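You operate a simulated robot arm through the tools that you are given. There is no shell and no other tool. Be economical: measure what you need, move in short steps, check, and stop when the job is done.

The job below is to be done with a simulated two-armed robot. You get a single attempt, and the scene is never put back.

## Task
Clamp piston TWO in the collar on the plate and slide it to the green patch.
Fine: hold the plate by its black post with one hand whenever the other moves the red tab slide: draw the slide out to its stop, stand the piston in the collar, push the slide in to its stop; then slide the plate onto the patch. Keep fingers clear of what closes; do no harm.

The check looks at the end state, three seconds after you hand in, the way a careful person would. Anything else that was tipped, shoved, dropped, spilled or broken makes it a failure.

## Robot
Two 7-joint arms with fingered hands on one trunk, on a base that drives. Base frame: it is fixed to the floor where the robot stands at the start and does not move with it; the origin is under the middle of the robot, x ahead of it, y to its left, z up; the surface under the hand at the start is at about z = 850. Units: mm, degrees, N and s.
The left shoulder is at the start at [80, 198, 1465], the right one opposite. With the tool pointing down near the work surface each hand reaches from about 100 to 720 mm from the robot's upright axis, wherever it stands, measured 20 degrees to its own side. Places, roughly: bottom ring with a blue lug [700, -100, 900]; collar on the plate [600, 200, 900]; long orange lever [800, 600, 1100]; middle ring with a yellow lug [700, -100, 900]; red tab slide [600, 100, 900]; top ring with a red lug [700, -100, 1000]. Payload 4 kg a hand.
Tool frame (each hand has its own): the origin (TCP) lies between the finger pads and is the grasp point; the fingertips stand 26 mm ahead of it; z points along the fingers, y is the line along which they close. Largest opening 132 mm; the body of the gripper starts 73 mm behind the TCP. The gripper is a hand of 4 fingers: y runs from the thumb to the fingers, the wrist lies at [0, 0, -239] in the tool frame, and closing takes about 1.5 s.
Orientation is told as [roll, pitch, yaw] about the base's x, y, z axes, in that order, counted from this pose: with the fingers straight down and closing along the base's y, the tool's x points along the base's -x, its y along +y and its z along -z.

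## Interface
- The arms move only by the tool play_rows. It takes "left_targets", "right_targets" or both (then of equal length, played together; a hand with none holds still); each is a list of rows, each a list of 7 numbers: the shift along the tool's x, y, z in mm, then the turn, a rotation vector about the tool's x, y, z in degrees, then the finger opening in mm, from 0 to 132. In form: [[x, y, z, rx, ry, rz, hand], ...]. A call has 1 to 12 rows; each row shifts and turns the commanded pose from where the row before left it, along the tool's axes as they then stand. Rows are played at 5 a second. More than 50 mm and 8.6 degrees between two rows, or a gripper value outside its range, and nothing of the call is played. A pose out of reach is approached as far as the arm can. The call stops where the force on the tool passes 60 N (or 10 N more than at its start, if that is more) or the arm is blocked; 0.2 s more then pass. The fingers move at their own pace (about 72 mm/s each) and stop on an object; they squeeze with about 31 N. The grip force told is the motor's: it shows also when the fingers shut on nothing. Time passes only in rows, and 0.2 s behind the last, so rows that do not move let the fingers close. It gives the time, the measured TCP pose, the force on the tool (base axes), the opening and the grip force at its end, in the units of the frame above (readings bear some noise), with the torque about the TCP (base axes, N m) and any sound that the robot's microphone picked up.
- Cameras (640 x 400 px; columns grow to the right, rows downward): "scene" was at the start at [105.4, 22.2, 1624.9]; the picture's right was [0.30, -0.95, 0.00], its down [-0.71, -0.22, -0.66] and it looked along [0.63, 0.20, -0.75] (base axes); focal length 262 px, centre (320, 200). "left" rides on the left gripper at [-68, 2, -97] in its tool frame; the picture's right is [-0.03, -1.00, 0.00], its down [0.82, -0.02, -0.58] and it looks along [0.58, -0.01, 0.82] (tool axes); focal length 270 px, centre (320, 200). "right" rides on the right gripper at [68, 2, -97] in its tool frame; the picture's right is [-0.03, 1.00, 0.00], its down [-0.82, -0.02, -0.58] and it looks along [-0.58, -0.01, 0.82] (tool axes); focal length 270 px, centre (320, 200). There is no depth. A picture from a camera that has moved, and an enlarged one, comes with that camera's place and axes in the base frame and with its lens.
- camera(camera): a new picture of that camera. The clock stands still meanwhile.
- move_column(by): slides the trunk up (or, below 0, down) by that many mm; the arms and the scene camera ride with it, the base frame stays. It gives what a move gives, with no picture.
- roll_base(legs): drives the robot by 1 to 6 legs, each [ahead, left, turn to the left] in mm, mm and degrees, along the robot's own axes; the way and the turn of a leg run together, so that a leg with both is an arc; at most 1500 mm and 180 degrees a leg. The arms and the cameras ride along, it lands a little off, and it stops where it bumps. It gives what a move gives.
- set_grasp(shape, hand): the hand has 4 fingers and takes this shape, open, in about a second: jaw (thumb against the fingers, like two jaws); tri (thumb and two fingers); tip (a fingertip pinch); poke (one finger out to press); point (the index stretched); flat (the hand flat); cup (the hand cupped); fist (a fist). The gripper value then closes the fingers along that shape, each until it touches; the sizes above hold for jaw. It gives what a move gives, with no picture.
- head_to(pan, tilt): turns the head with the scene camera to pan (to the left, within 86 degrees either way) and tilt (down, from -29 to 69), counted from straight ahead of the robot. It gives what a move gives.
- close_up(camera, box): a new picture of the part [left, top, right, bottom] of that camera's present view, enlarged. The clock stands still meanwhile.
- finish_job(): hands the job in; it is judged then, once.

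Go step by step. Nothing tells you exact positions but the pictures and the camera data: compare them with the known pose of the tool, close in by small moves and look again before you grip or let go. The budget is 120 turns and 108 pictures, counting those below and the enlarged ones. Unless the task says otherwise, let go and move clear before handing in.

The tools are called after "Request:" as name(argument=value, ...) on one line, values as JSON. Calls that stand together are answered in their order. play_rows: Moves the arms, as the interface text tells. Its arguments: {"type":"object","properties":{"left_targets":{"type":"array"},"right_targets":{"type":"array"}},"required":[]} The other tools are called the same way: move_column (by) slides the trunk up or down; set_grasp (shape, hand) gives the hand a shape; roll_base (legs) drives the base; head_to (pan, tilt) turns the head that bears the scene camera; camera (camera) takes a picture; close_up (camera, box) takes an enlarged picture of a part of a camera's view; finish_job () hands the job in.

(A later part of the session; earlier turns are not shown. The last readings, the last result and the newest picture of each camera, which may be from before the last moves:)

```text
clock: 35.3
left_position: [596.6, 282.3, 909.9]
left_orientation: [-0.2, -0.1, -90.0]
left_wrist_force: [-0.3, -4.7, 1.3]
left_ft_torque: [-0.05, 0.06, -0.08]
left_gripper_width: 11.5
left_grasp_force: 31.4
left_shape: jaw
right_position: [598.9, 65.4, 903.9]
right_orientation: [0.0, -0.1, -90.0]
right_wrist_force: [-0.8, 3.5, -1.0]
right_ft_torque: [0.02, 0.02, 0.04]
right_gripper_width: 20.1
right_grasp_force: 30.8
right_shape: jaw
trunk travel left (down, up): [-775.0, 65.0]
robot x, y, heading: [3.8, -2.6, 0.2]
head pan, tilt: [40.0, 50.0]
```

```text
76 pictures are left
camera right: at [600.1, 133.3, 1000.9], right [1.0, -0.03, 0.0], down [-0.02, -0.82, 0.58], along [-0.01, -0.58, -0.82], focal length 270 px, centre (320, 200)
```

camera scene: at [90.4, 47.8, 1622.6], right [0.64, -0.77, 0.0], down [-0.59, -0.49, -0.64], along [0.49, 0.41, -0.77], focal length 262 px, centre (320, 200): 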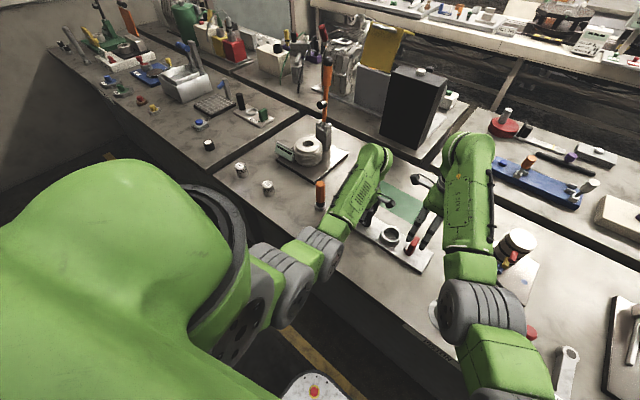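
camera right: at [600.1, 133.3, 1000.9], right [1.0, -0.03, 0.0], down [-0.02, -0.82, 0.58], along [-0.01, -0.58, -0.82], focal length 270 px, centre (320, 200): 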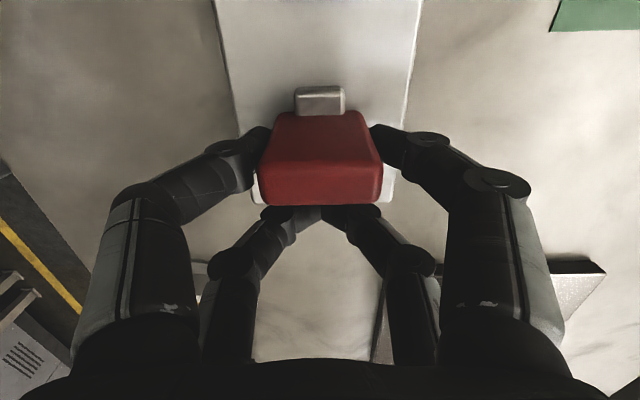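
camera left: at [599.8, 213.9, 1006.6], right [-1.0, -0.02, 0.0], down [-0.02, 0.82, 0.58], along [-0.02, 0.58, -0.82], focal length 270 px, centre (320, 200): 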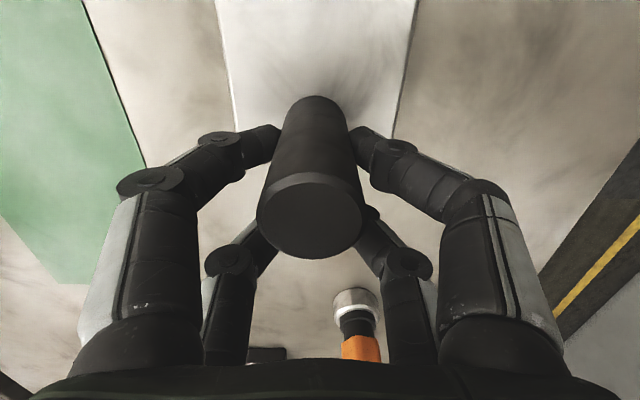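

The slide moves with about 4 N. I continue.

Request:
play_rows(right_targets=[[-4, 0, 0, 0, 0, 0, 0], [-4, 0, 0, 0, 0, 0, 0], [-4, 0, 0, 0, 0, 0, 0], [0, 0, 0, 0, 0, 0, 0]])

Request:
play_rows(right_targets=[[-3, 0, 0, 0, 0, 0, 0], [-3, 0, 0, 0, 0, 0, 0], [0, 0, 0, 0, 0, 0, 0]])

Request:
camera(camera="left")

Request:
camera(camera="right")

```text
clock: 36.3
left_position: [597.4, 281.5, 910.4]
left_orientation: [0.0, -0.1, -89.9]
left_wrist_force: [0.3, -4.3, 0.1]
left_ft_torque: [-0.04, -0.02, -0.04]
left_gripper_width: 11.6
left_grasp_force: 31.1
left_shape: jaw
right_position: [599.5, 52.9, 904.8]
right_orientation: [-0.1, 0.0, -90.0]
right_wrist_force: [0.2, 3.3, -0.5]
right_ft_torque: [-0.02, 0.05, 0.01]
right_gripper_width: 20.1
right_grasp_force: 31.0
right_shape: jaw
trunk travel left (down, up): [-775.0, 65.0]
robot x, y, heading: [-2.1, 2.3, 0.0]
head pan, tilt: [40.0, 50.0]
```

```text
clock: 37.1
left_position: [597.1, 280.8, 909.9]
left_orientation: [-0.1, -0.1, -90.0]
left_wrist_force: [-0.2, -3.5, 0.5]
left_ft_torque: [-0.02, 0.02, -0.01]
left_gripper_width: 11.7
left_grasp_force: 30.8
left_shape: jaw
right_position: [600.1, 46.6, 904.7]
right_orientation: [-0.1, 0.0, -90.0]
right_wrist_force: [-0.3, 2.6, 0.2]
right_ft_torque: [0.01, 0.01, 0.03]
right_gripper_width: 20.4
right_grasp_force: 30.9
right_shape: jaw
trunk travel left (down, up): [-775.0, 65.0]
robot x, y, heading: [1.6, -1.5, -0.0]
head pan, tilt: [40.0, 50.0]
```

```text
75 pictures are left
camera left: at [600.1, 214.0, 1006.7], right [-1.0, -0.02, 0.0], down [-0.02, 0.82, 0.58], along [-0.02, 0.58, -0.82], focal length 270 px, centre (320, 200)
```

left: 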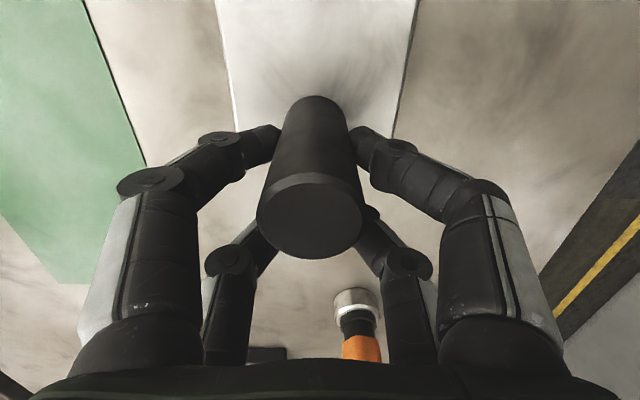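

```text
74 pictures are left
camera right: at [600.7, 114.9, 1000.9], right [1.0, -0.03, 0.0], down [-0.02, -0.82, 0.58], along [-0.01, -0.58, -0.82], focal length 270 px, centre (320, 200)
```

right: 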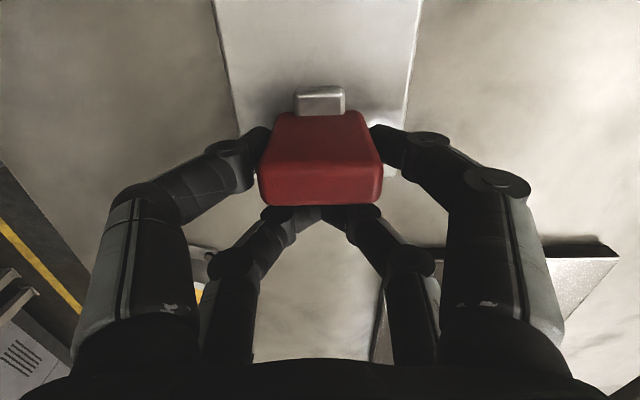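

Plate steady; slide still runs freely. Continue to the stop.

Request:
play_rows(right_targets=[[-3, 0, 0, 0, 0, 0, 0], [-3, 0, 0, 0, 0, 0, 0], [-2, 0, 0, 0, 0, 0, 0], [0, 0, 0, 0, 0, 0, 0]])

Request:
camera(camera="right")

```text
clock: 38.1
left_position: [597.3, 282.2, 909.9]
left_orientation: [-0.1, -0.1, -90.0]
left_wrist_force: [0.4, -3.9, 0.3]
left_ft_torque: [-0.06, 0.07, -0.07]
left_gripper_width: 11.6
left_grasp_force: 31.3
left_shape: jaw
right_position: [599.9, 40.5, 904.2]
right_orientation: [0.0, 0.0, -90.0]
right_wrist_force: [-0.1, 4.3, -0.1]
right_ft_torque: [0.05, 0.03, 0.05]
right_gripper_width: 20.2
right_grasp_force: 30.7
right_shape: jaw
trunk travel left (down, up): [-775.0, 65.0]
robot x, y, heading: [-1.1, 2.7, -0.0]
head pan, tilt: [40.0, 50.0]
```

```text
73 pictures are left
camera right: at [600.2, 107.6, 1000.5], right [1.0, -0.03, 0.0], down [-0.02, -0.82, 0.58], along [-0.01, -0.58, -0.82], focal length 270 px, centre (320, 200)
```

right: 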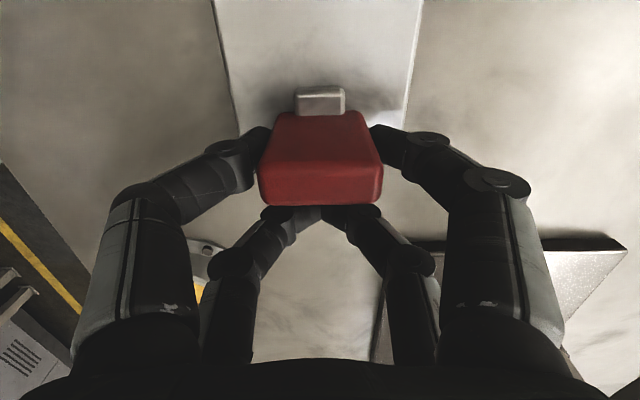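

Request:
play_rows(right_targets=[[-2, 0, 0, 0, 0, 0, 0], [-2, 0, 0, 0, 0, 0, 0], [0, 0, 0, 0, 0, 0, 0]])

Request:
play_rows(right_targets=[[-2, 0, 0, 0, 0, 0, 0], [-2, 0, 0, 0, 0, 0, 0], [0, 0, 0, 0, 0, 0, 0]])

Request:
camera(camera="left")

Request:
camera(camera="scene")

```text
clock: 38.9
left_position: [597.2, 281.3, 910.4]
left_orientation: [-0.1, -0.2, -89.9]
left_wrist_force: [-0.2, -4.2, -0.6]
left_ft_torque: [-0.01, 0.01, -0.09]
left_gripper_width: 11.4
left_grasp_force: 31.1
left_shape: jaw
right_position: [600.1, 34.8, 905.2]
right_orientation: [0.0, 0.0, -90.0]
right_wrist_force: [1.2, 3.8, -0.1]
right_ft_torque: [0.03, 0.03, 0.01]
right_gripper_width: 19.8
right_grasp_force: 30.7
right_shape: jaw
trunk travel left (down, up): [-775.0, 65.0]
robot x, y, heading: [-0.6, 4.2, -0.0]
head pan, tilt: [40.0, 50.0]
```

```text
clock: 39.7
left_position: [598.2, 281.3, 909.5]
left_orientation: [0.0, -0.1, -90.0]
left_wrist_force: [0.1, -3.9, 0.9]
left_ft_torque: [-0.02, 0.03, -0.06]
left_gripper_width: 11.6
left_grasp_force: 30.8
left_shape: jaw
right_position: [599.2, 30.8, 905.2]
right_orientation: [0.0, 0.0, -90.0]
right_wrist_force: [-0.4, 2.5, -0.1]
right_ft_torque: [0.02, 0.06, 0.06]
right_gripper_width: 20.1
right_grasp_force: 30.5
right_shape: jaw
trunk travel left (down, up): [-775.0, 65.0]
robot x, y, heading: [1.8, -1.8, 0.0]
head pan, tilt: [40.0, 50.0]
```

```text
72 pictures are left
camera left: at [600.1, 213.9, 1006.7], right [-1.0, -0.02, 0.0], down [-0.02, 0.82, 0.58], along [-0.02, 0.58, -0.82], focal length 270 px, centre (320, 200)
```

left: 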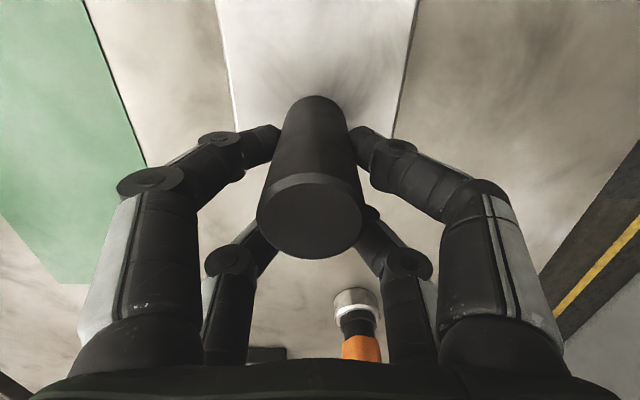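

```text
71 pictures are left
camera scene: at [90.4, 48.3, 1622.6], right [0.64, -0.77, 0.0], down [-0.59, -0.49, -0.64], along [0.49, 0.41, -0.77], focal length 262 px, centre (320, 200)
```

scene: 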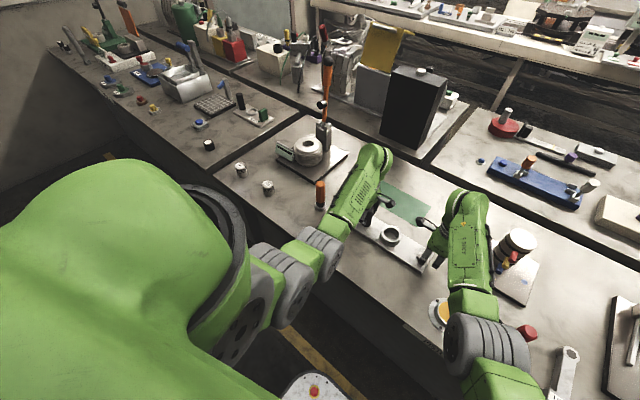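

Request:
close_up(camera="scene", box=[350, 200, 478, 280])

Request:
play_rows(right_targets=[[-2, 0, 0, 0, 0, 0, 0], [-2, 0, 0, 0, 0, 0, 0], [0, 0, 0, 0, 0, 0, 0]])

```text
5.00 times, centred on (414, 240) of scene
camera zoom: at [90.4, 48.3, 1622.6], right [0.64, -0.77, 0.0], down [-0.59, -0.49, -0.64], along [0.49, 0.41, -0.77], focal length 1311 px, centre (-150, 0)
```

zoom: 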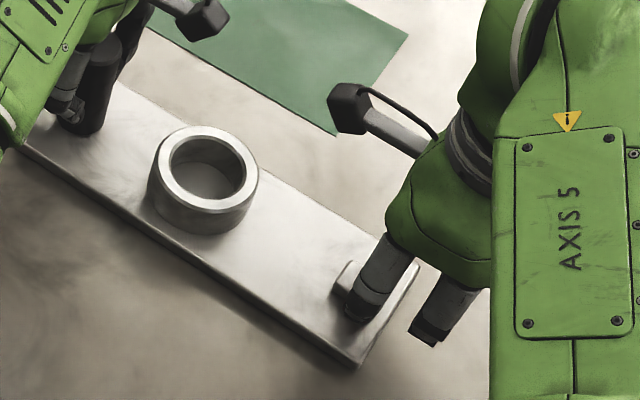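

```text
clock: 40.5
left_position: [596.7, 281.9, 910.3]
left_orientation: [-0.1, -0.2, -90.1]
left_wrist_force: [0.5, -6.9, -0.4]
left_ft_torque: [-0.12, 0.02, -0.04]
left_gripper_width: 11.7
left_grasp_force: 30.4
left_shape: jaw
right_position: [598.9, 26.3, 904.0]
right_orientation: [0.1, 0.0, -89.9]
right_wrist_force: [-0.6, 6.3, -0.4]
right_ft_torque: [0.07, 0.01, 0.04]
right_gripper_width: 20.0
right_grasp_force: 30.9
right_shape: jaw
trunk travel left (down, up): [-775.0, 65.0]
robot x, y, heading: [-1.7, -1.0, 0.1]
head pan, tilt: [40.0, 50.0]
```

Force rises a little (7 N); possibly the stop. One more small step.

Request:
play_rows(right_targets=[[-2, 0, 0, 0, 0, 0, 0], [0, 0, 0, 0, 0, 0, 0]])

Request:
play_rows(right_targets=[[-2, 0, 0, 0, 0, 0, 0], [0, 0, 0, 0, 0, 0, 0]])

Request:
camera(camera="left")

Request:
camera(camera="right")

```text
clock: 41.1
left_position: [596.1, 281.0, 911.2]
left_orientation: [0.0, -0.2, -90.2]
left_wrist_force: [-0.3, -13.7, 0.1]
left_ft_torque: [-0.19, 0.02, -0.13]
left_gripper_width: 11.7
left_grasp_force: 31.3
left_shape: jaw
right_position: [598.8, 26.7, 904.4]
right_orientation: [0.1, 0.2, -90.1]
right_wrist_force: [-0.3, 12.7, 0.2]
right_ft_torque: [0.22, 0.03, 0.11]
right_gripper_width: 19.9
right_grasp_force: 30.7
right_shape: jaw
trunk travel left (down, up): [-775.0, 65.0]
robot x, y, heading: [2.0, -2.4, -0.2]
head pan, tilt: [40.0, 50.0]
```

```text
clock: 41.7
left_position: [596.5, 281.3, 909.3]
left_orientation: [-0.1, -0.2, -90.1]
left_wrist_force: [0.3, -21.1, 1.2]
left_ft_torque: [-0.31, 0.03, -0.23]
left_gripper_width: 11.8
left_grasp_force: 31.0
left_shape: jaw
right_position: [599.0, 24.5, 905.0]
right_orientation: [0.0, 0.1, -90.0]
right_wrist_force: [0.2, 21.6, -0.3]
right_ft_torque: [0.3, 0.03, 0.17]
right_gripper_width: 20.0
right_grasp_force: 31.3
right_shape: jaw
trunk travel left (down, up): [-775.0, 65.0]
robot x, y, heading: [1.6, 2.0, 0.1]
head pan, tilt: [40.0, 50.0]
```

```text
69 pictures are left
camera left: at [599.9, 213.0, 1006.8], right [-1.0, -0.02, 0.0], down [-0.02, 0.82, 0.57], along [-0.02, 0.57, -0.82], focal length 270 px, centre (320, 200)
```

left: 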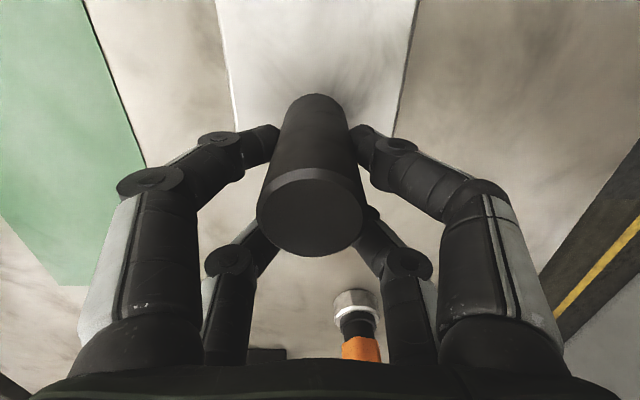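

```text
68 pictures are left
camera right: at [600.0, 92.1, 1001.1], right [1.0, -0.02, 0.0], down [-0.02, -0.82, 0.58], along [-0.01, -0.58, -0.82], focal length 270 px, centre (320, 200)
```

right: 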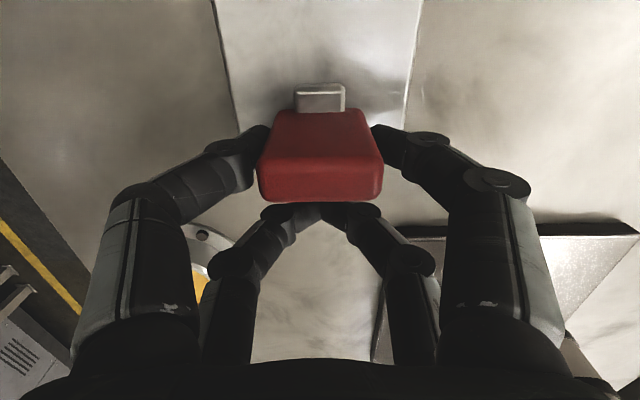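

The slide is at its outer stop (force ramps to 21 N). I relax, open the right hand and raise it clear.

Request:
play_rows(right_targets=[[4, 0, 0, 0, 0, 0, 0], [0, 0, 0, 0, 0, 0, 60], [0, 0, 0, 0, 0, 0, 100], [0, 0, 0, 0, 0, 0, 100], [0, 0, 0, 0, 0, 0, 100], [0, 0, -40, 0, 0, 0, 100], [0, 0, -40, 0, 0, 0, 100], [0, 0, -40, 0, 0, 0, 100], [0, 0, 0, 0, 0, 0, 100]])

Request:
play_rows(left_targets=[[0, 0, 0, 0, 0, 0, 40], [0, 0, 0, 0, 0, 0, 100], [0, 0, 0, 0, 0, 0, 132], [0, 0, 0, 0, 0, 0, 132], [0, 0, 0, 0, 0, 0, 132], [0, 0, 0, 0, 0, 0, 132], [0, 0, -40, 0, 0, 0, 132], [0, 0, -40, 0, 0, 0, 132], [0, 0, -40, 0, 0, 0, 132], [0, 0, 0, 0, 0, 0, 132]])

Request:
camera(camera="left")

Request:
close_up(camera="scene", box=[220, 160, 476, 320])

```text
clock: 43.7
left_position: [597.2, 281.7, 910.1]
left_orientation: [0.0, -0.1, -90.0]
left_wrist_force: [1.1, 0.7, -0.3]
left_ft_torque: [0.07, 0.04, 0.03]
left_gripper_width: 11.3
left_grasp_force: 31.2
left_shape: jaw
right_position: [600.1, 29.0, 1027.2]
right_orientation: [-0.1, -0.1, -90.0]
right_wrist_force: [0.7, 0.5, -0.4]
right_ft_torque: [-0.01, 0.01, -0.03]
right_gripper_width: 99.8
right_grasp_force: 0.0
right_shape: jaw
trunk travel left (down, up): [-775.0, 65.0]
robot x, y, heading: [-3.2, 2.1, 0.2]
head pan, tilt: [40.0, 50.0]
```

```text
clock: 45.9
left_position: [595.6, 281.3, 1031.1]
left_orientation: [-0.1, -0.1, -89.9]
left_wrist_force: [-0.3, -0.2, -0.4]
left_ft_torque: [0.0, -0.02, 0.03]
left_gripper_width: 131.9
left_grasp_force: 0.1
left_shape: jaw
right_position: [599.4, 29.3, 1026.7]
right_orientation: [0.0, -0.1, -90.1]
right_wrist_force: [0.4, -0.6, 0.1]
right_ft_torque: [-0.01, 0.01, 0.02]
right_gripper_width: 99.8
right_grasp_force: 0.0
right_shape: jaw
trunk travel left (down, up): [-775.0, 65.0]
robot x, y, heading: [-0.8, 0.6, 0.2]
head pan, tilt: [40.0, 50.0]
```

```text
67 pictures are left
camera left: at [598.7, 214.0, 1126.6], right [-1.0, -0.02, 0.0], down [-0.02, 0.82, 0.58], along [-0.01, 0.58, -0.82], focal length 270 px, centre (320, 200)
```

left: 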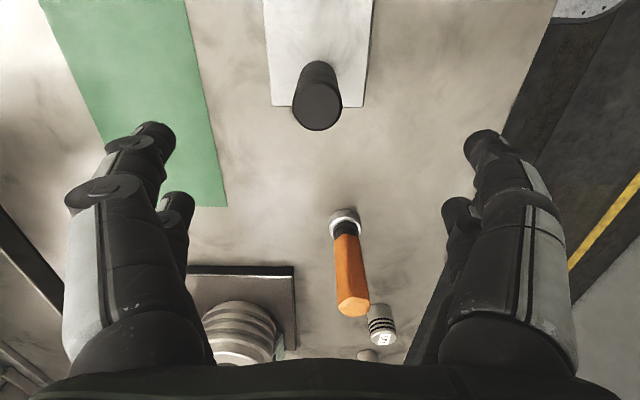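

```text
2.50 times, centred on (348, 240) of scene
camera zoom: at [89.5, 48.2, 1622.7], right [0.64, -0.77, 0.0], down [-0.59, -0.49, -0.64], along [0.49, 0.41, -0.77], focal length 655 px, centre (250, 100)
```

zoom: 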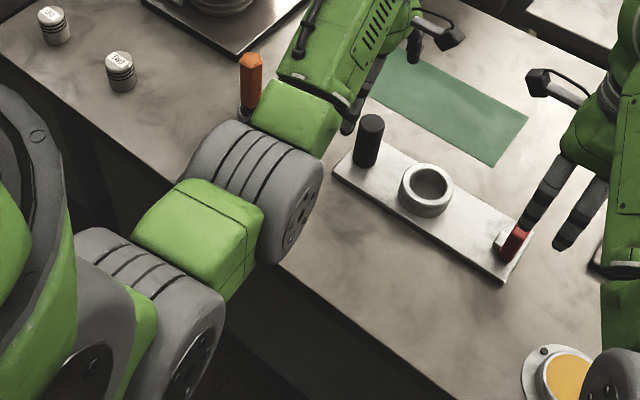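

Slide is out and the plate is unchanged. Before fetching the piston I drive the base 100 mm ahead and 120 mm left with both hands high, to bring piston and patch into comfortable reach.

Request:
play_rows(left_targets=[[0, 0, -40, 0, 0, 0, 132], [0, 0, 0, 0, 0, 0, 132]], right_targets=[[-30, 0, -40, 0, 0, 0, 100], [0, 0, 0, 0, 0, 0, 100]])

Request:
roll_base(legs=[[0, 120, 0], [100, 0, 0]])

Request:
camera(camera="scene")

```text
clock: 46.5
left_position: [597.5, 283.0, 1069.8]
left_orientation: [-0.1, -0.1, -89.9]
left_wrist_force: [0.3, 0.3, 0.3]
left_ft_torque: [0.0, -0.02, -0.01]
left_gripper_width: 131.9
left_grasp_force: 0.1
left_shape: jaw
right_position: [597.7, -2.0, 1066.7]
right_orientation: [-0.1, 0.1, -90.0]
right_wrist_force: [-0.8, -0.2, -0.9]
right_ft_torque: [0.03, -0.03, 0.01]
right_gripper_width: 99.8
right_grasp_force: 0.1
right_shape: jaw
trunk travel left (down, up): [-775.0, 65.0]
robot x, y, heading: [-2.4, 3.9, 0.1]
head pan, tilt: [40.0, 50.0]
```

```text
clock: 48.5
left_position: [690.5, 402.7, 1074.7]
left_orientation: [0.2, -0.1, -90.1]
left_wrist_force: [-0.9, 0.0, 0.9]
left_ft_torque: [0.0, -0.05, -0.02]
left_gripper_width: 131.8
left_grasp_force: 0.1
left_shape: jaw
right_position: [690.5, 118.2, 1071.4]
right_orientation: [0.4, 0.2, -89.9]
right_wrist_force: [0.4, -0.7, 0.1]
right_ft_torque: [0.0, -0.07, 0.03]
right_gripper_width: 99.7
right_grasp_force: 0.0
right_shape: jaw
trunk travel left (down, up): [-775.0, 65.0]
robot x, y, heading: [93.9, 117.6, -0.2]
head pan, tilt: [40.0, 50.0]
```

```text
65 pictures are left
camera scene: at [177.5, 167.8, 1623.4], right [0.64, -0.77, 0.0], down [-0.58, -0.49, -0.65], along [0.5, 0.41, -0.76], focal length 262 px, centre (320, 200)
```

scene: 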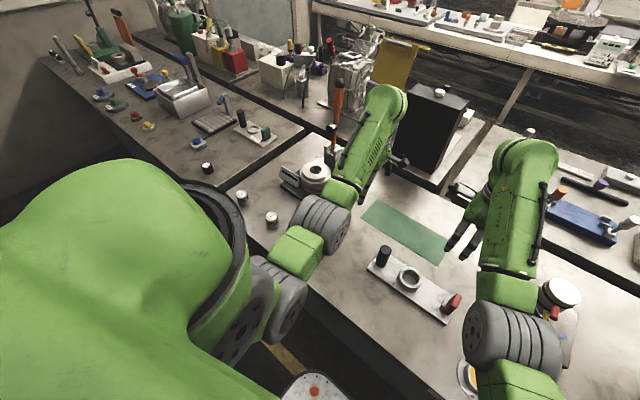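

Moved fine. I back the left hand away from the lever, then carry it over piston TWO at height.

Request:
play_rows(left_targets=[[0, -45, 0, 0, 0, 0, 132], [0, -45, 0, 0, 0, 0, 132], [0, -45, 0, 0, 0, 0, 132], [0, -45, 0, 0, 0, 0, 132], [42, -20, 0, 0, 0, 0, 132], [42, 0, 0, 0, 0, 0, 132], [42, 0, 0, 0, 0, 0, 132], [42, 0, 0, 0, 0, 0, 132], [42, 0, 0, 0, 0, 0, 132], [40, 0, 0, 0, 0, 0, 132], [0, 0, 0, 0, 0, 0, 132]])

Request:
camera(camera="left")

Request:
close_up(camera="scene", box=[350, 210, 478, 338])

```text
clock: 50.9
left_position: [502.2, 656.0, 1050.1]
left_orientation: [-0.1, -0.1, -90.1]
left_wrist_force: [0.6, -0.2, 0.0]
left_ft_torque: [0.02, 0.0, 0.02]
left_gripper_width: 132.0
left_grasp_force: 0.0
left_shape: jaw
left hand out of reach, approached as far as the arm can: row 4
right_position: [698.0, 118.1, 1067.2]
right_orientation: [0.1, 0.1, -90.1]
right_wrist_force: [-0.4, 0.4, 0.9]
right_ft_torque: [-0.03, -0.02, -0.03]
right_gripper_width: 100.0
right_grasp_force: 0.0
right_shape: jaw
trunk travel left (down, up): [-775.0, 65.0]
robot x, y, heading: [100.7, 119.4, 0.1]
head pan, tilt: [40.0, 50.0]
```

```text
64 pictures are left
camera left: at [505.4, 586.9, 1147.4], right [-1.0, -0.02, 0.0], down [-0.02, 0.82, 0.58], along [-0.01, 0.58, -0.82], focal length 270 px, centre (320, 200)
```

left: 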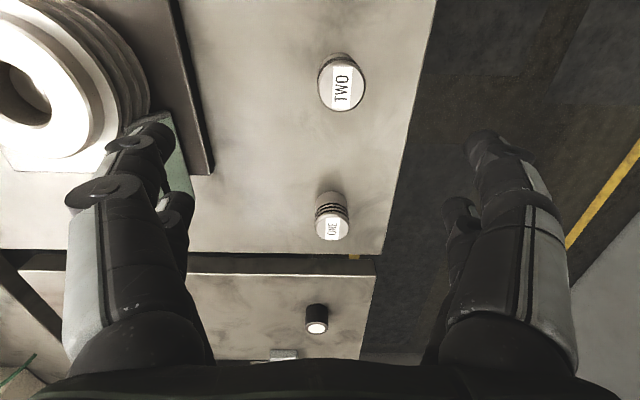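

```text
3.12 times, centred on (414, 274) of scene
camera zoom: at [187.7, 168.2, 1622.7], right [0.64, -0.77, 0.0], down [-0.59, -0.49, -0.64], along [0.49, 0.41, -0.77], focal length 819 px, centre (26, -31)
```

zoom: 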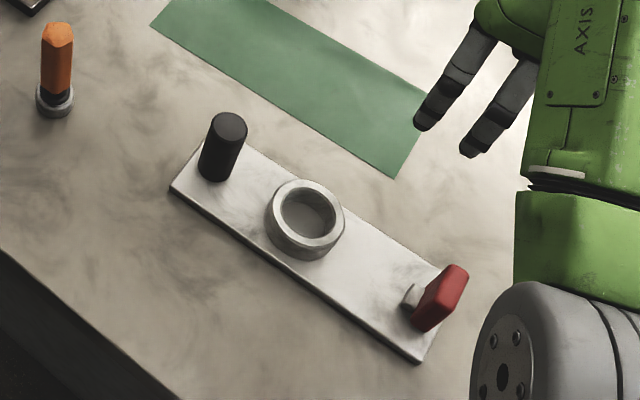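

Piston TWO axis: about (487, 637). I align the front finger pair and lower to just above it.

Request:
play_rows(left_targets=[[0, -15, 40, 0, 0, 0, 110], [0, 0, 40, 0, 0, 0, 110], [0, 0, 0, 0, 0, 0, 110], [0, 0, 0, 0, 0, 0, 110]])

Request:
camera(camera="left")

```text
clock: 51.9
left_position: [487.9, 654.9, 969.1]
left_orientation: [0.0, -0.2, -90.1]
left_wrist_force: [-0.1, -0.1, 0.2]
left_ft_torque: [-0.02, 0.0, 0.02]
left_gripper_width: 110.0
left_grasp_force: 0.0
left_shape: jaw
right_position: [697.2, 119.4, 1068.1]
right_orientation: [0.1, 0.2, -90.1]
right_wrist_force: [0.4, -0.3, -0.5]
right_ft_torque: [0.0, -0.02, 0.02]
right_gripper_width: 100.0
right_grasp_force: 0.1
right_shape: jaw
trunk travel left (down, up): [-775.0, 65.0]
robot x, y, heading: [101.9, 120.2, -0.2]
head pan, tilt: [40.0, 50.0]
```

```text
62 pictures are left
camera left: at [491.4, 586.8, 1066.3], right [-1.0, -0.02, 0.0], down [-0.02, 0.82, 0.58], along [-0.01, 0.58, -0.82], focal length 270 px, centre (320, 200)
```

left: 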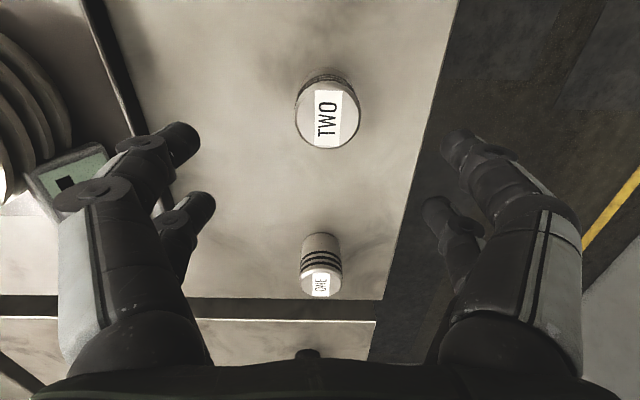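

Aligned. Lowering to TCP z ≈ 914 and closing on the upper piston.

Request:
play_rows(left_targets=[[0, -1, 28, 0, 0, 0, 110], [0, 0, 27, 0, 0, 0, 110], [0, 0, 0, 0, 0, 0, 80], [0, 0, 0, 0, 0, 0, 60], [0, 0, 0, 0, 0, 0, 50], [0, 0, 0, 0, 0, 0, 40], [0, 0, 0, 0, 0, 0, 30], [0, 0, 0, 0, 0, 0, 0], [0, 0, 0, 0, 0, 0, 0], [0, 0, 0, 0, 0, 0, 0]])

Request:
camera(camera="left")

```text
clock: 54.1
left_position: [487.3, 656.2, 913.9]
left_orientation: [-0.1, -0.2, -90.1]
left_wrist_force: [0.8, -0.7, -0.5]
left_ft_torque: [0.0, 0.02, 0.01]
left_gripper_width: 17.8
left_grasp_force: 31.3
left_shape: jaw
right_position: [697.8, 118.9, 1066.7]
right_orientation: [0.1, 0.0, -90.1]
right_wrist_force: [0.3, 0.1, 0.2]
right_ft_torque: [0.05, 0.0, -0.02]
right_gripper_width: 99.9
right_grasp_force: 0.1
right_shape: jaw
trunk travel left (down, up): [-775.0, 65.0]
robot x, y, heading: [97.3, 123.4, 0.0]
head pan, tilt: [40.0, 50.0]
```

```text
61 pictures are left
camera left: at [490.2, 587.7, 1010.4], right [-1.0, -0.02, 0.0], down [-0.02, 0.82, 0.58], along [-0.01, 0.58, -0.82], focal length 270 px, centre (320, 200)
```

left: 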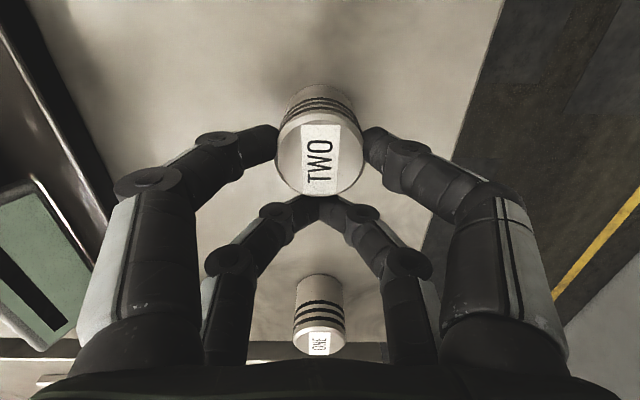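

Piston TWO is gripped. I lift slowly and check it hangs upright.

Request:
play_rows(left_targets=[[0, 0, -8, 0, 0, 0, 0], [0, 0, -15, 0, 0, 0, 0], [0, 0, -25, 0, 0, 0, 0], [0, 0, -30, 0, 0, 0, 0], [0, 0, -30, 0, 0, 0, 0], [0, 0, -30, 0, 0, 0, 0], [0, 0, 0, 0, 0, 0, 0]])

Request:
camera(camera="left")

```text
clock: 55.7
left_position: [488.0, 654.8, 1052.0]
left_orientation: [0.0, -0.2, -90.1]
left_wrist_force: [-0.2, -0.1, -1.0]
left_ft_torque: [0.05, 0.0, 0.0]
left_gripper_width: 17.5
left_grasp_force: 30.8
left_shape: jaw
right_position: [697.9, 119.2, 1066.3]
right_orientation: [-0.1, 0.1, -90.0]
right_wrist_force: [-0.2, -0.6, 0.7]
right_ft_torque: [0.0, 0.0, 0.0]
right_gripper_width: 99.8
right_grasp_force: 0.1
right_shape: jaw
trunk travel left (down, up): [-775.0, 65.0]
robot x, y, heading: [96.5, 118.2, -0.3]
head pan, tilt: [40.0, 50.0]
```

```text
60 pictures are left
camera left: at [490.7, 587.7, 1148.3], right [-1.0, -0.02, 0.0], down [-0.02, 0.82, 0.58], along [-0.01, 0.58, -0.82], focal length 270 px, centre (320, 200)
```

left: 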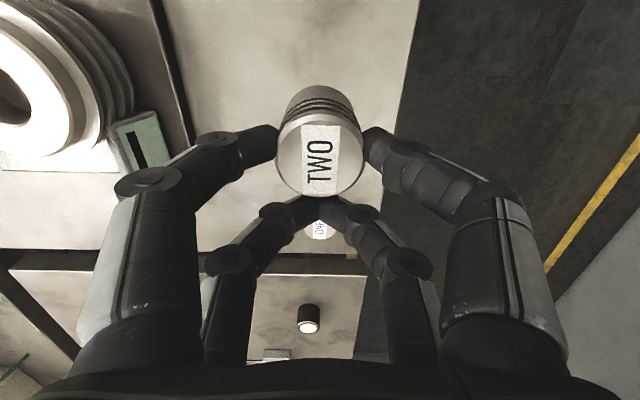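

The piston hangs upright. The right hand moves away to the right while the left carries the piston over toward the collar.

Request:
play_rows(left_targets=[[0, 0, 0, 0, 0, 0, 0], [-30, 7, 0, 0, 0, 0, 0], [-35, 8, 0, 0, 0, 0, 0], [-40, 9, 0, 0, 0, 0, 0], [-40, 9, 0, 0, 0, 0, 0], [-40, 9, 0, 0, 0, 0, 0], [-40, 9, 0, 0, 0, 0, 0], [-40, 9, 0, 0, 0, 0, 0], [-40, 9, 0, 0, 0, 0, 0], [-40, 9, 0, 0, 0, 0, 0], [-35, 9, 0, 0, 0, 0, 0], [0, 0, 0, 0, 0, 0, 0]], right_targets=[[-40, -10, -10, 0, 0, 0, 100], [-40, -10, -10, 0, 0, 0, 100], [-40, -10, 0, 0, 0, 0, 100], [-40, -10, 0, 0, 0, 0, 100], [0, 0, 0, 0, 0, 0, 100], [0, 0, 0, 0, 0, 0, 100], [0, 0, 0, 0, 0, 0, 100], [0, 0, 0, 0, 0, 0, 100], [0, 0, 0, 0, 0, 0, 100], [0, 0, 0, 0, 0, 0, 100], [0, 0, 0, 0, 0, 0, 100], [0, 0, 0, 0, 0, 0, 100]])

Request:
camera(camera="scene")

Request:
camera(camera="left")

```text
clock: 58.3
left_position: [574.5, 276.0, 1051.3]
left_orientation: [0.0, -0.1, -90.1]
left_wrist_force: [-0.1, -0.2, -0.9]
left_ft_torque: [0.0, -0.02, -0.02]
left_gripper_width: 17.7
left_grasp_force: 31.0
left_shape: jaw
right_position: [655.6, -40.5, 1085.7]
right_orientation: [0.2, 0.0, -90.0]
right_wrist_force: [0.3, -0.4, -0.5]
right_ft_torque: [0.0, -0.01, 0.01]
right_gripper_width: 99.5
right_grasp_force: 0.0
right_shape: jaw
trunk travel left (down, up): [-775.0, 65.0]
robot x, y, heading: [101.1, 122.6, -0.1]
head pan, tilt: [40.0, 50.0]
```

```text
59 pictures are left
camera scene: at [188.0, 169.0, 1622.6], right [0.64, -0.77, 0.0], down [-0.59, -0.49, -0.64], along [0.49, 0.41, -0.77], focal length 262 px, centre (320, 200)
```

scene: 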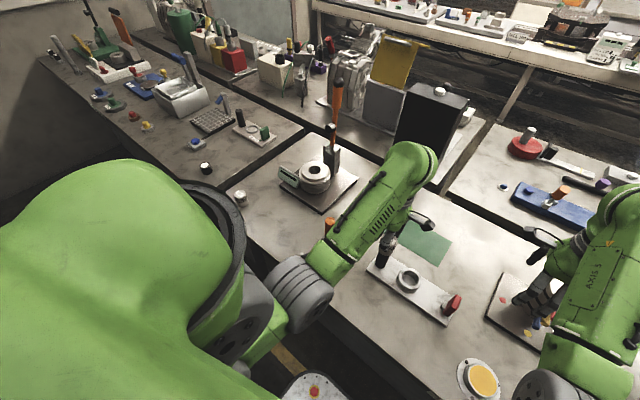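

```text
58 pictures are left
camera left: at [577.4, 207.1, 1148.3], right [-1.0, -0.02, 0.0], down [-0.02, 0.82, 0.58], along [-0.01, 0.58, -0.82], focal length 270 px, centre (320, 200)
```

left: 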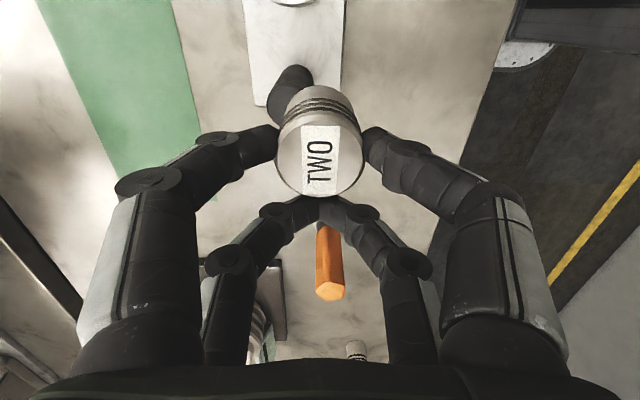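

Continue to directly above the collar.

Request:
play_rows(left_targets=[[-30, 8, 0, 0, 0, 0, 0], [-30, 8, 0, 0, 0, 0, 0], [-29, 7, 0, 0, 0, 0, 0], [0, 0, 0, 0, 0, 0, 0], [0, 0, 0, 0, 0, 0, 0]])

Request:
camera(camera="left")

Request:
close_up(camera="scene", box=[350, 200, 478, 328])

Request:
camera(camera="right")

```text
clock: 59.5
left_position: [595.7, 186.0, 1050.3]
left_orientation: [0.0, -0.1, -90.2]
left_wrist_force: [0.2, 0.4, -1.3]
left_ft_torque: [0.02, 0.01, 0.01]
left_gripper_width: 17.4
left_grasp_force: 31.0
left_shape: jaw
right_position: [656.2, -40.3, 1085.6]
right_orientation: [0.0, 0.0, -90.0]
right_wrist_force: [0.1, 0.0, -0.4]
right_ft_torque: [-0.01, 0.02, -0.02]
right_gripper_width: 99.7
right_grasp_force: 0.2
right_shape: jaw
trunk travel left (down, up): [-775.0, 65.0]
robot x, y, heading: [100.0, 117.5, -0.0]
head pan, tilt: [40.0, 50.0]
```

```text
57 pictures are left
camera left: at [597.9, 117.4, 1148.0], right [-1.0, -0.02, 0.0], down [-0.02, 0.82, 0.58], along [-0.01, 0.58, -0.82], focal length 270 px, centre (320, 200)
```

left: 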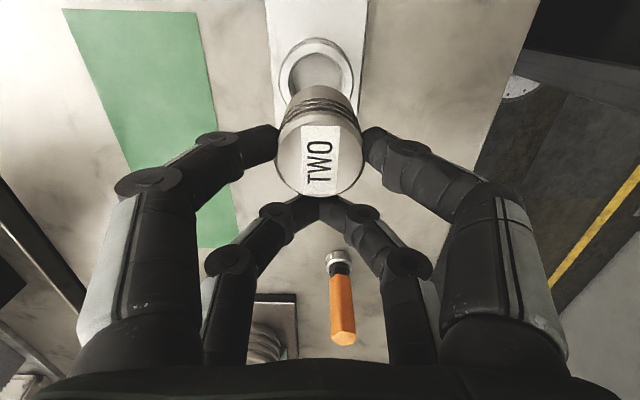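

```text
3.12 times, centred on (414, 264) of scene
camera zoom: at [188.1, 168.8, 1622.7], right [0.64, -0.77, 0.0], down [-0.59, -0.49, -0.64], along [0.49, 0.41, -0.77], focal length 819 px, centre (26, 0)
```

zoom: 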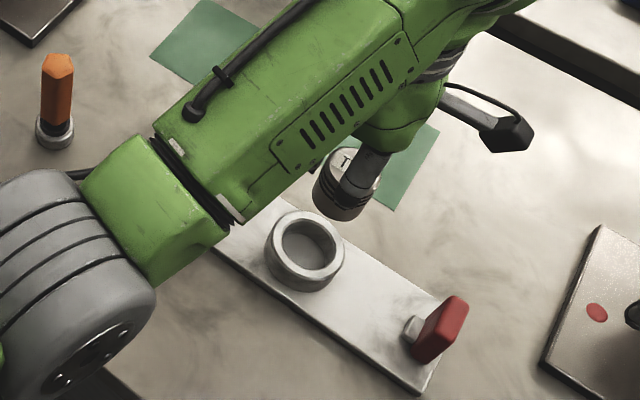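

```text
55 pictures are left
camera right: at [655.8, 27.6, 1181.8], right [1.0, -0.03, 0.0], down [-0.02, -0.82, 0.58], along [-0.01, -0.58, -0.82], focal length 270 px, centre (320, 200)
```

right: 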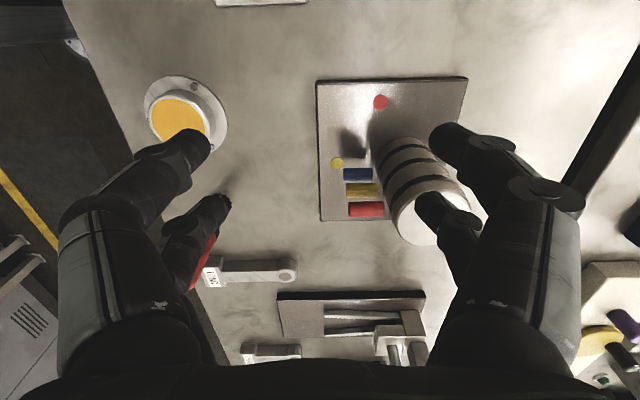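

Close over the collar. I lower to about 15 mm above its rim and compare.

Request:
play_rows(left_targets=[[0, 2, 30, 0, 0, 0, 0], [0, 0, 30, 0, 0, 0, 0], [0, 0, 20, 0, 0, 0, 0], [0, 0, 0, 0, 0, 0, 0], [0, 0, 0, 0, 0, 0, 0]])

Request:
close_up(camera="left", box=[220, 0, 420, 220])

Request:
close_up(camera="scene", box=[380, 220, 460, 300])

```text
clock: 60.7
left_position: [596.8, 184.8, 972.8]
left_orientation: [0.0, -0.2, -90.1]
left_wrist_force: [-0.4, 0.0, -0.4]
left_ft_torque: [-0.01, 0.0, -0.03]
left_gripper_width: 17.6
left_grasp_force: 30.5
left_shape: jaw
right_position: [655.1, -41.0, 1085.8]
right_orientation: [0.1, 0.0, -90.0]
right_wrist_force: [0.0, 0.3, -0.2]
right_ft_torque: [-0.01, 0.02, 0.0]
right_gripper_width: 99.8
right_grasp_force: 0.1
right_shape: jaw
trunk travel left (down, up): [-775.0, 65.0]
robot x, y, heading: [101.4, 117.5, 0.0]
head pan, tilt: [40.0, 50.0]
```

```text
1.82 times, centred on (320, 110) of left
camera zoom: at [600.1, 116.7, 1067.8], right [-1.0, -0.02, 0.0], down [-0.02, 0.82, 0.58], along [-0.01, 0.58, -0.82], focal length 491 px, centre (320, 364)
```

zoom: 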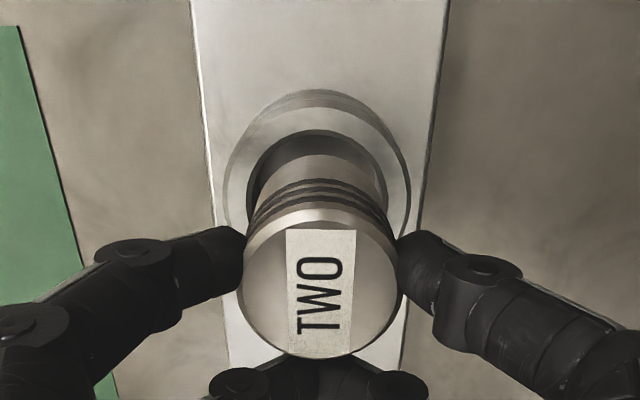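

```text
5.00 times, centred on (420, 260) of scene
camera zoom: at [188.1, 168.6, 1622.6], right [0.64, -0.77, 0.0], down [-0.59, -0.49, -0.64], along [0.49, 0.41, -0.77], focal length 1311 px, centre (-180, -100)
```

zoom: 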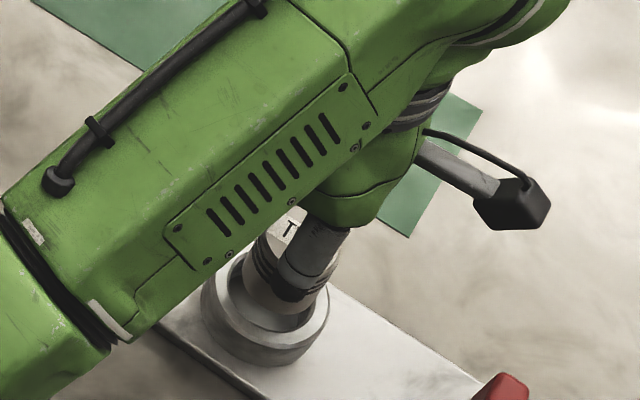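

Piston and collar centres agree to about 1 mm (radial clearance ≈ 2.5 mm). I shift 1 mm and lower into the collar.

Request:
play_rows(left_targets=[[0, 1, 8, 0, 0, 0, 0], [0, 0, 8, 0, 0, 0, 0], [0, 0, 6, 0, 0, 0, 0], [0, 0, 4, 0, 0, 0, 0], [0, 0, 0, 0, 0, 0, 0]])

Request:
close_up(camera="left", box=[220, 0, 420, 220])

```text
clock: 61.9
left_position: [600.5, 185.9, 946.7]
left_orientation: [0.0, -0.1, -90.1]
left_wrist_force: [-0.7, 0.1, -1.1]
left_ft_torque: [0.02, -0.06, 0.02]
left_gripper_width: 17.3
left_grasp_force: 31.1
left_shape: jaw
right_position: [655.0, -40.5, 1085.0]
right_orientation: [0.0, 0.0, -90.0]
right_wrist_force: [-0.5, -0.6, 0.9]
right_ft_torque: [-0.01, 0.03, 0.0]
right_gripper_width: 99.8
right_grasp_force: 0.1
right_shape: jaw
trunk travel left (down, up): [-775.0, 65.0]
robot x, y, heading: [103.4, 121.7, -0.1]
head pan, tilt: [40.0, 50.0]
```

```text
1.82 times, centred on (320, 110) of left
camera zoom: at [602.6, 118.0, 1042.6], right [-1.0, -0.02, 0.0], down [-0.02, 0.82, 0.58], along [-0.01, 0.58, -0.82], focal length 491 px, centre (320, 364)
```

zoom: 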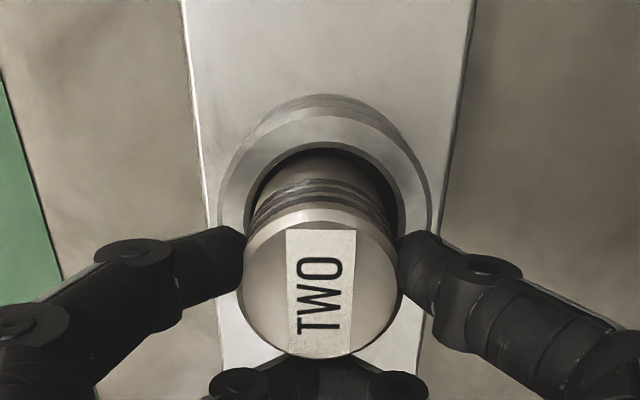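

Centred in the bore, no contact force. Lowering to seat.

Request:
play_rows(left_targets=[[0, 0, 5, 0, 0, 0, 0], [0, 0, 5, 0, 0, 0, 0], [0, 0, 4, 0, 0, 0, 0], [0, 0, 3, 0, 0, 0, 0], [0, 0, 0, 0, 0, 0, 0]])

Request:
close_up(camera="left", box=[220, 0, 420, 220])

```text
clock: 63.1
left_position: [599.5, 186.5, 928.5]
left_orientation: [-0.1, -0.2, -90.2]
left_wrist_force: [1.1, -0.2, -0.7]
left_ft_torque: [0.04, 0.0, 0.03]
left_gripper_width: 17.3
left_grasp_force: 30.4
left_shape: jaw
right_position: [655.1, -40.1, 1085.8]
right_orientation: [0.0, 0.0, -90.0]
right_wrist_force: [0.4, -0.4, -0.1]
right_ft_torque: [-0.01, -0.01, 0.01]
right_gripper_width: 99.8
right_grasp_force: 0.1
right_shape: jaw
trunk travel left (down, up): [-775.0, 65.0]
robot x, y, heading: [98.1, 120.7, 0.0]
head pan, tilt: [40.0, 50.0]
```

```text
1.82 times, centred on (320, 110) of left
camera zoom: at [602.8, 118.4, 1026.5], right [-1.0, -0.02, 0.0], down [-0.02, 0.82, 0.58], along [-0.01, 0.58, -0.82], focal length 491 px, centre (320, 364)
```

zoom: 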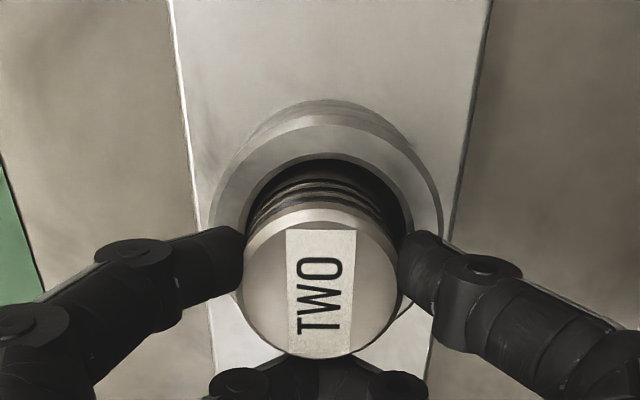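

Request:
play_rows(left_targets=[[0, 0, 2, 0, 0, 0, 0], [0, 0, 0, 0, 0, 0, 0]])

Request:
play_rows(left_targets=[[0, 0, 2, 0, 0, 0, 0], [0, 0, 0, 0, 0, 0, 0]])

```text
clock: 63.7
left_position: [599.9, 185.1, 927.9]
left_orientation: [0.0, -0.2, -90.0]
left_wrist_force: [0.4, -0.3, -1.8]
left_ft_torque: [0.01, 0.03, 0.03]
left_gripper_width: 17.4
left_grasp_force: 30.4
left_shape: jaw
right_position: [654.1, -40.2, 1086.3]
right_orientation: [0.0, -0.1, -90.0]
right_wrist_force: [-0.3, -0.6, 0.3]
right_ft_torque: [0.0, 0.0, 0.02]
right_gripper_width: 99.7
right_grasp_force: 0.0
right_shape: jaw
trunk travel left (down, up): [-775.0, 65.0]
robot x, y, heading: [96.1, 119.5, 0.3]
head pan, tilt: [40.0, 50.0]
```

```text
clock: 64.3
left_position: [600.4, 185.6, 925.0]
left_orientation: [0.0, 0.0, -90.1]
left_wrist_force: [0.1, -0.6, 1.0]
left_ft_torque: [-0.02, 0.0, 0.0]
left_gripper_width: 17.4
left_grasp_force: 30.9
left_shape: jaw
right_position: [654.1, -40.7, 1084.9]
right_orientation: [0.1, 0.0, -90.0]
right_wrist_force: [-0.1, -0.2, 0.2]
right_ft_torque: [0.02, -0.01, 0.02]
right_gripper_width: 100.0
right_grasp_force: 0.0
right_shape: jaw
trunk travel left (down, up): [-775.0, 65.0]
robot x, y, heading: [99.1, 121.3, -0.0]
head pan, tilt: [40.0, 50.0]
```

Request:
play_rows(left_targets=[[0, 0, 1.5, 0, 0, 0, 0], [0, 0, 0, 0, 0, 0, 0]])

Request:
play_rows(left_targets=[[0, 0, 1.5, 0, 0, 0, 0], [0, 0, 0, 0, 0, 0, 0]])

```text
clock: 64.9
left_position: [600.2, 185.7, 925.4]
left_orientation: [0.1, -0.2, -90.1]
left_wrist_force: [-0.6, -0.7, 8.0]
left_ft_torque: [-0.15, 0.08, 0.0]
left_gripper_width: 17.8
left_grasp_force: 31.1
left_shape: jaw
right_position: [655.3, -40.2, 1085.7]
right_orientation: [0.1, 0.1, -90.0]
right_wrist_force: [-0.1, 0.0, -0.3]
right_ft_torque: [0.0, 0.0, 0.04]
right_gripper_width: 99.8
right_grasp_force: 0.1
right_shape: jaw
trunk travel left (down, up): [-775.0, 65.0]
robot x, y, heading: [99.4, 122.5, 0.0]
head pan, tilt: [40.0, 50.0]
```

```text
clock: 65.5
left_position: [599.7, 185.0, 924.0]
left_orientation: [0.2, -0.2, -90.1]
left_wrist_force: [0.1, -0.2, 17.2]
left_ft_torque: [-0.27, 0.01, 0.02]
left_gripper_width: 18.0
left_grasp_force: 31.2
left_shape: jaw
right_position: [652.6, -41.4, 1086.6]
right_orientation: [0.1, 0.0, -90.0]
right_wrist_force: [-0.3, 1.0, 0.5]
right_ft_torque: [-0.01, 0.01, 0.0]
right_gripper_width: 99.6
right_grasp_force: 0.1
right_shape: jaw
trunk travel left (down, up): [-775.0, 65.0]
robot x, y, heading: [98.5, 115.8, -0.2]
head pan, tilt: [40.0, 50.0]
```

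Seated on the plate (force up at z ≈ 925). I relieve, open and rise.

Request:
play_rows(left_targets=[[0, 0, -2, 0, 0, 0, 0], [0, 0, 0, 0, 0, 0, 40], [0, 0, 0, 0, 0, 0, 80], [0, 0, 0, 0, 0, 0, 110], [0, 0, 0, 0, 0, 0, 110], [0, 0, 0, 0, 0, 0, 110], [0, 0, -20, 0, 0, 0, 110], [0, 0, -40, 0, 0, 0, 110], [0, 0, -40, 0, 0, 0, 110], [0, 0, 0, 0, 0, 0, 110]])

Request:
camera(camera="left")

```text
clock: 67.7
left_position: [601.6, 186.5, 1022.9]
left_orientation: [-0.1, -0.1, -90.2]
left_wrist_force: [0.2, -0.4, 0.7]
left_ft_torque: [-0.02, 0.02, 0.01]
left_gripper_width: 109.8
left_grasp_force: 0.1
left_shape: jaw
right_position: [656.2, -40.7, 1085.1]
right_orientation: [0.0, 0.0, -90.1]
right_wrist_force: [0.2, 0.5, 0.1]
right_ft_torque: [0.01, 0.01, -0.02]
right_gripper_width: 99.9
right_grasp_force: 0.1
right_shape: jaw
trunk travel left (down, up): [-775.0, 65.0]
robot x, y, heading: [98.4, 117.7, -0.0]
head pan, tilt: [40.0, 50.0]
```

```text
50 pictures are left
camera left: at [604.9, 118.1, 1119.6], right [-1.0, -0.02, 0.0], down [-0.02, 0.82, 0.58], along [-0.02, 0.58, -0.82], focal length 270 px, centre (320, 200)
```

left: 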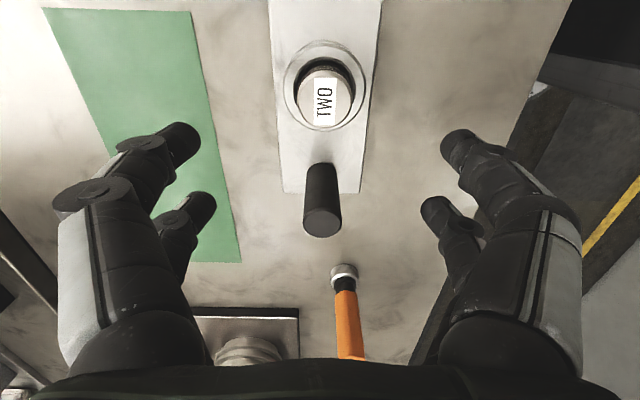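

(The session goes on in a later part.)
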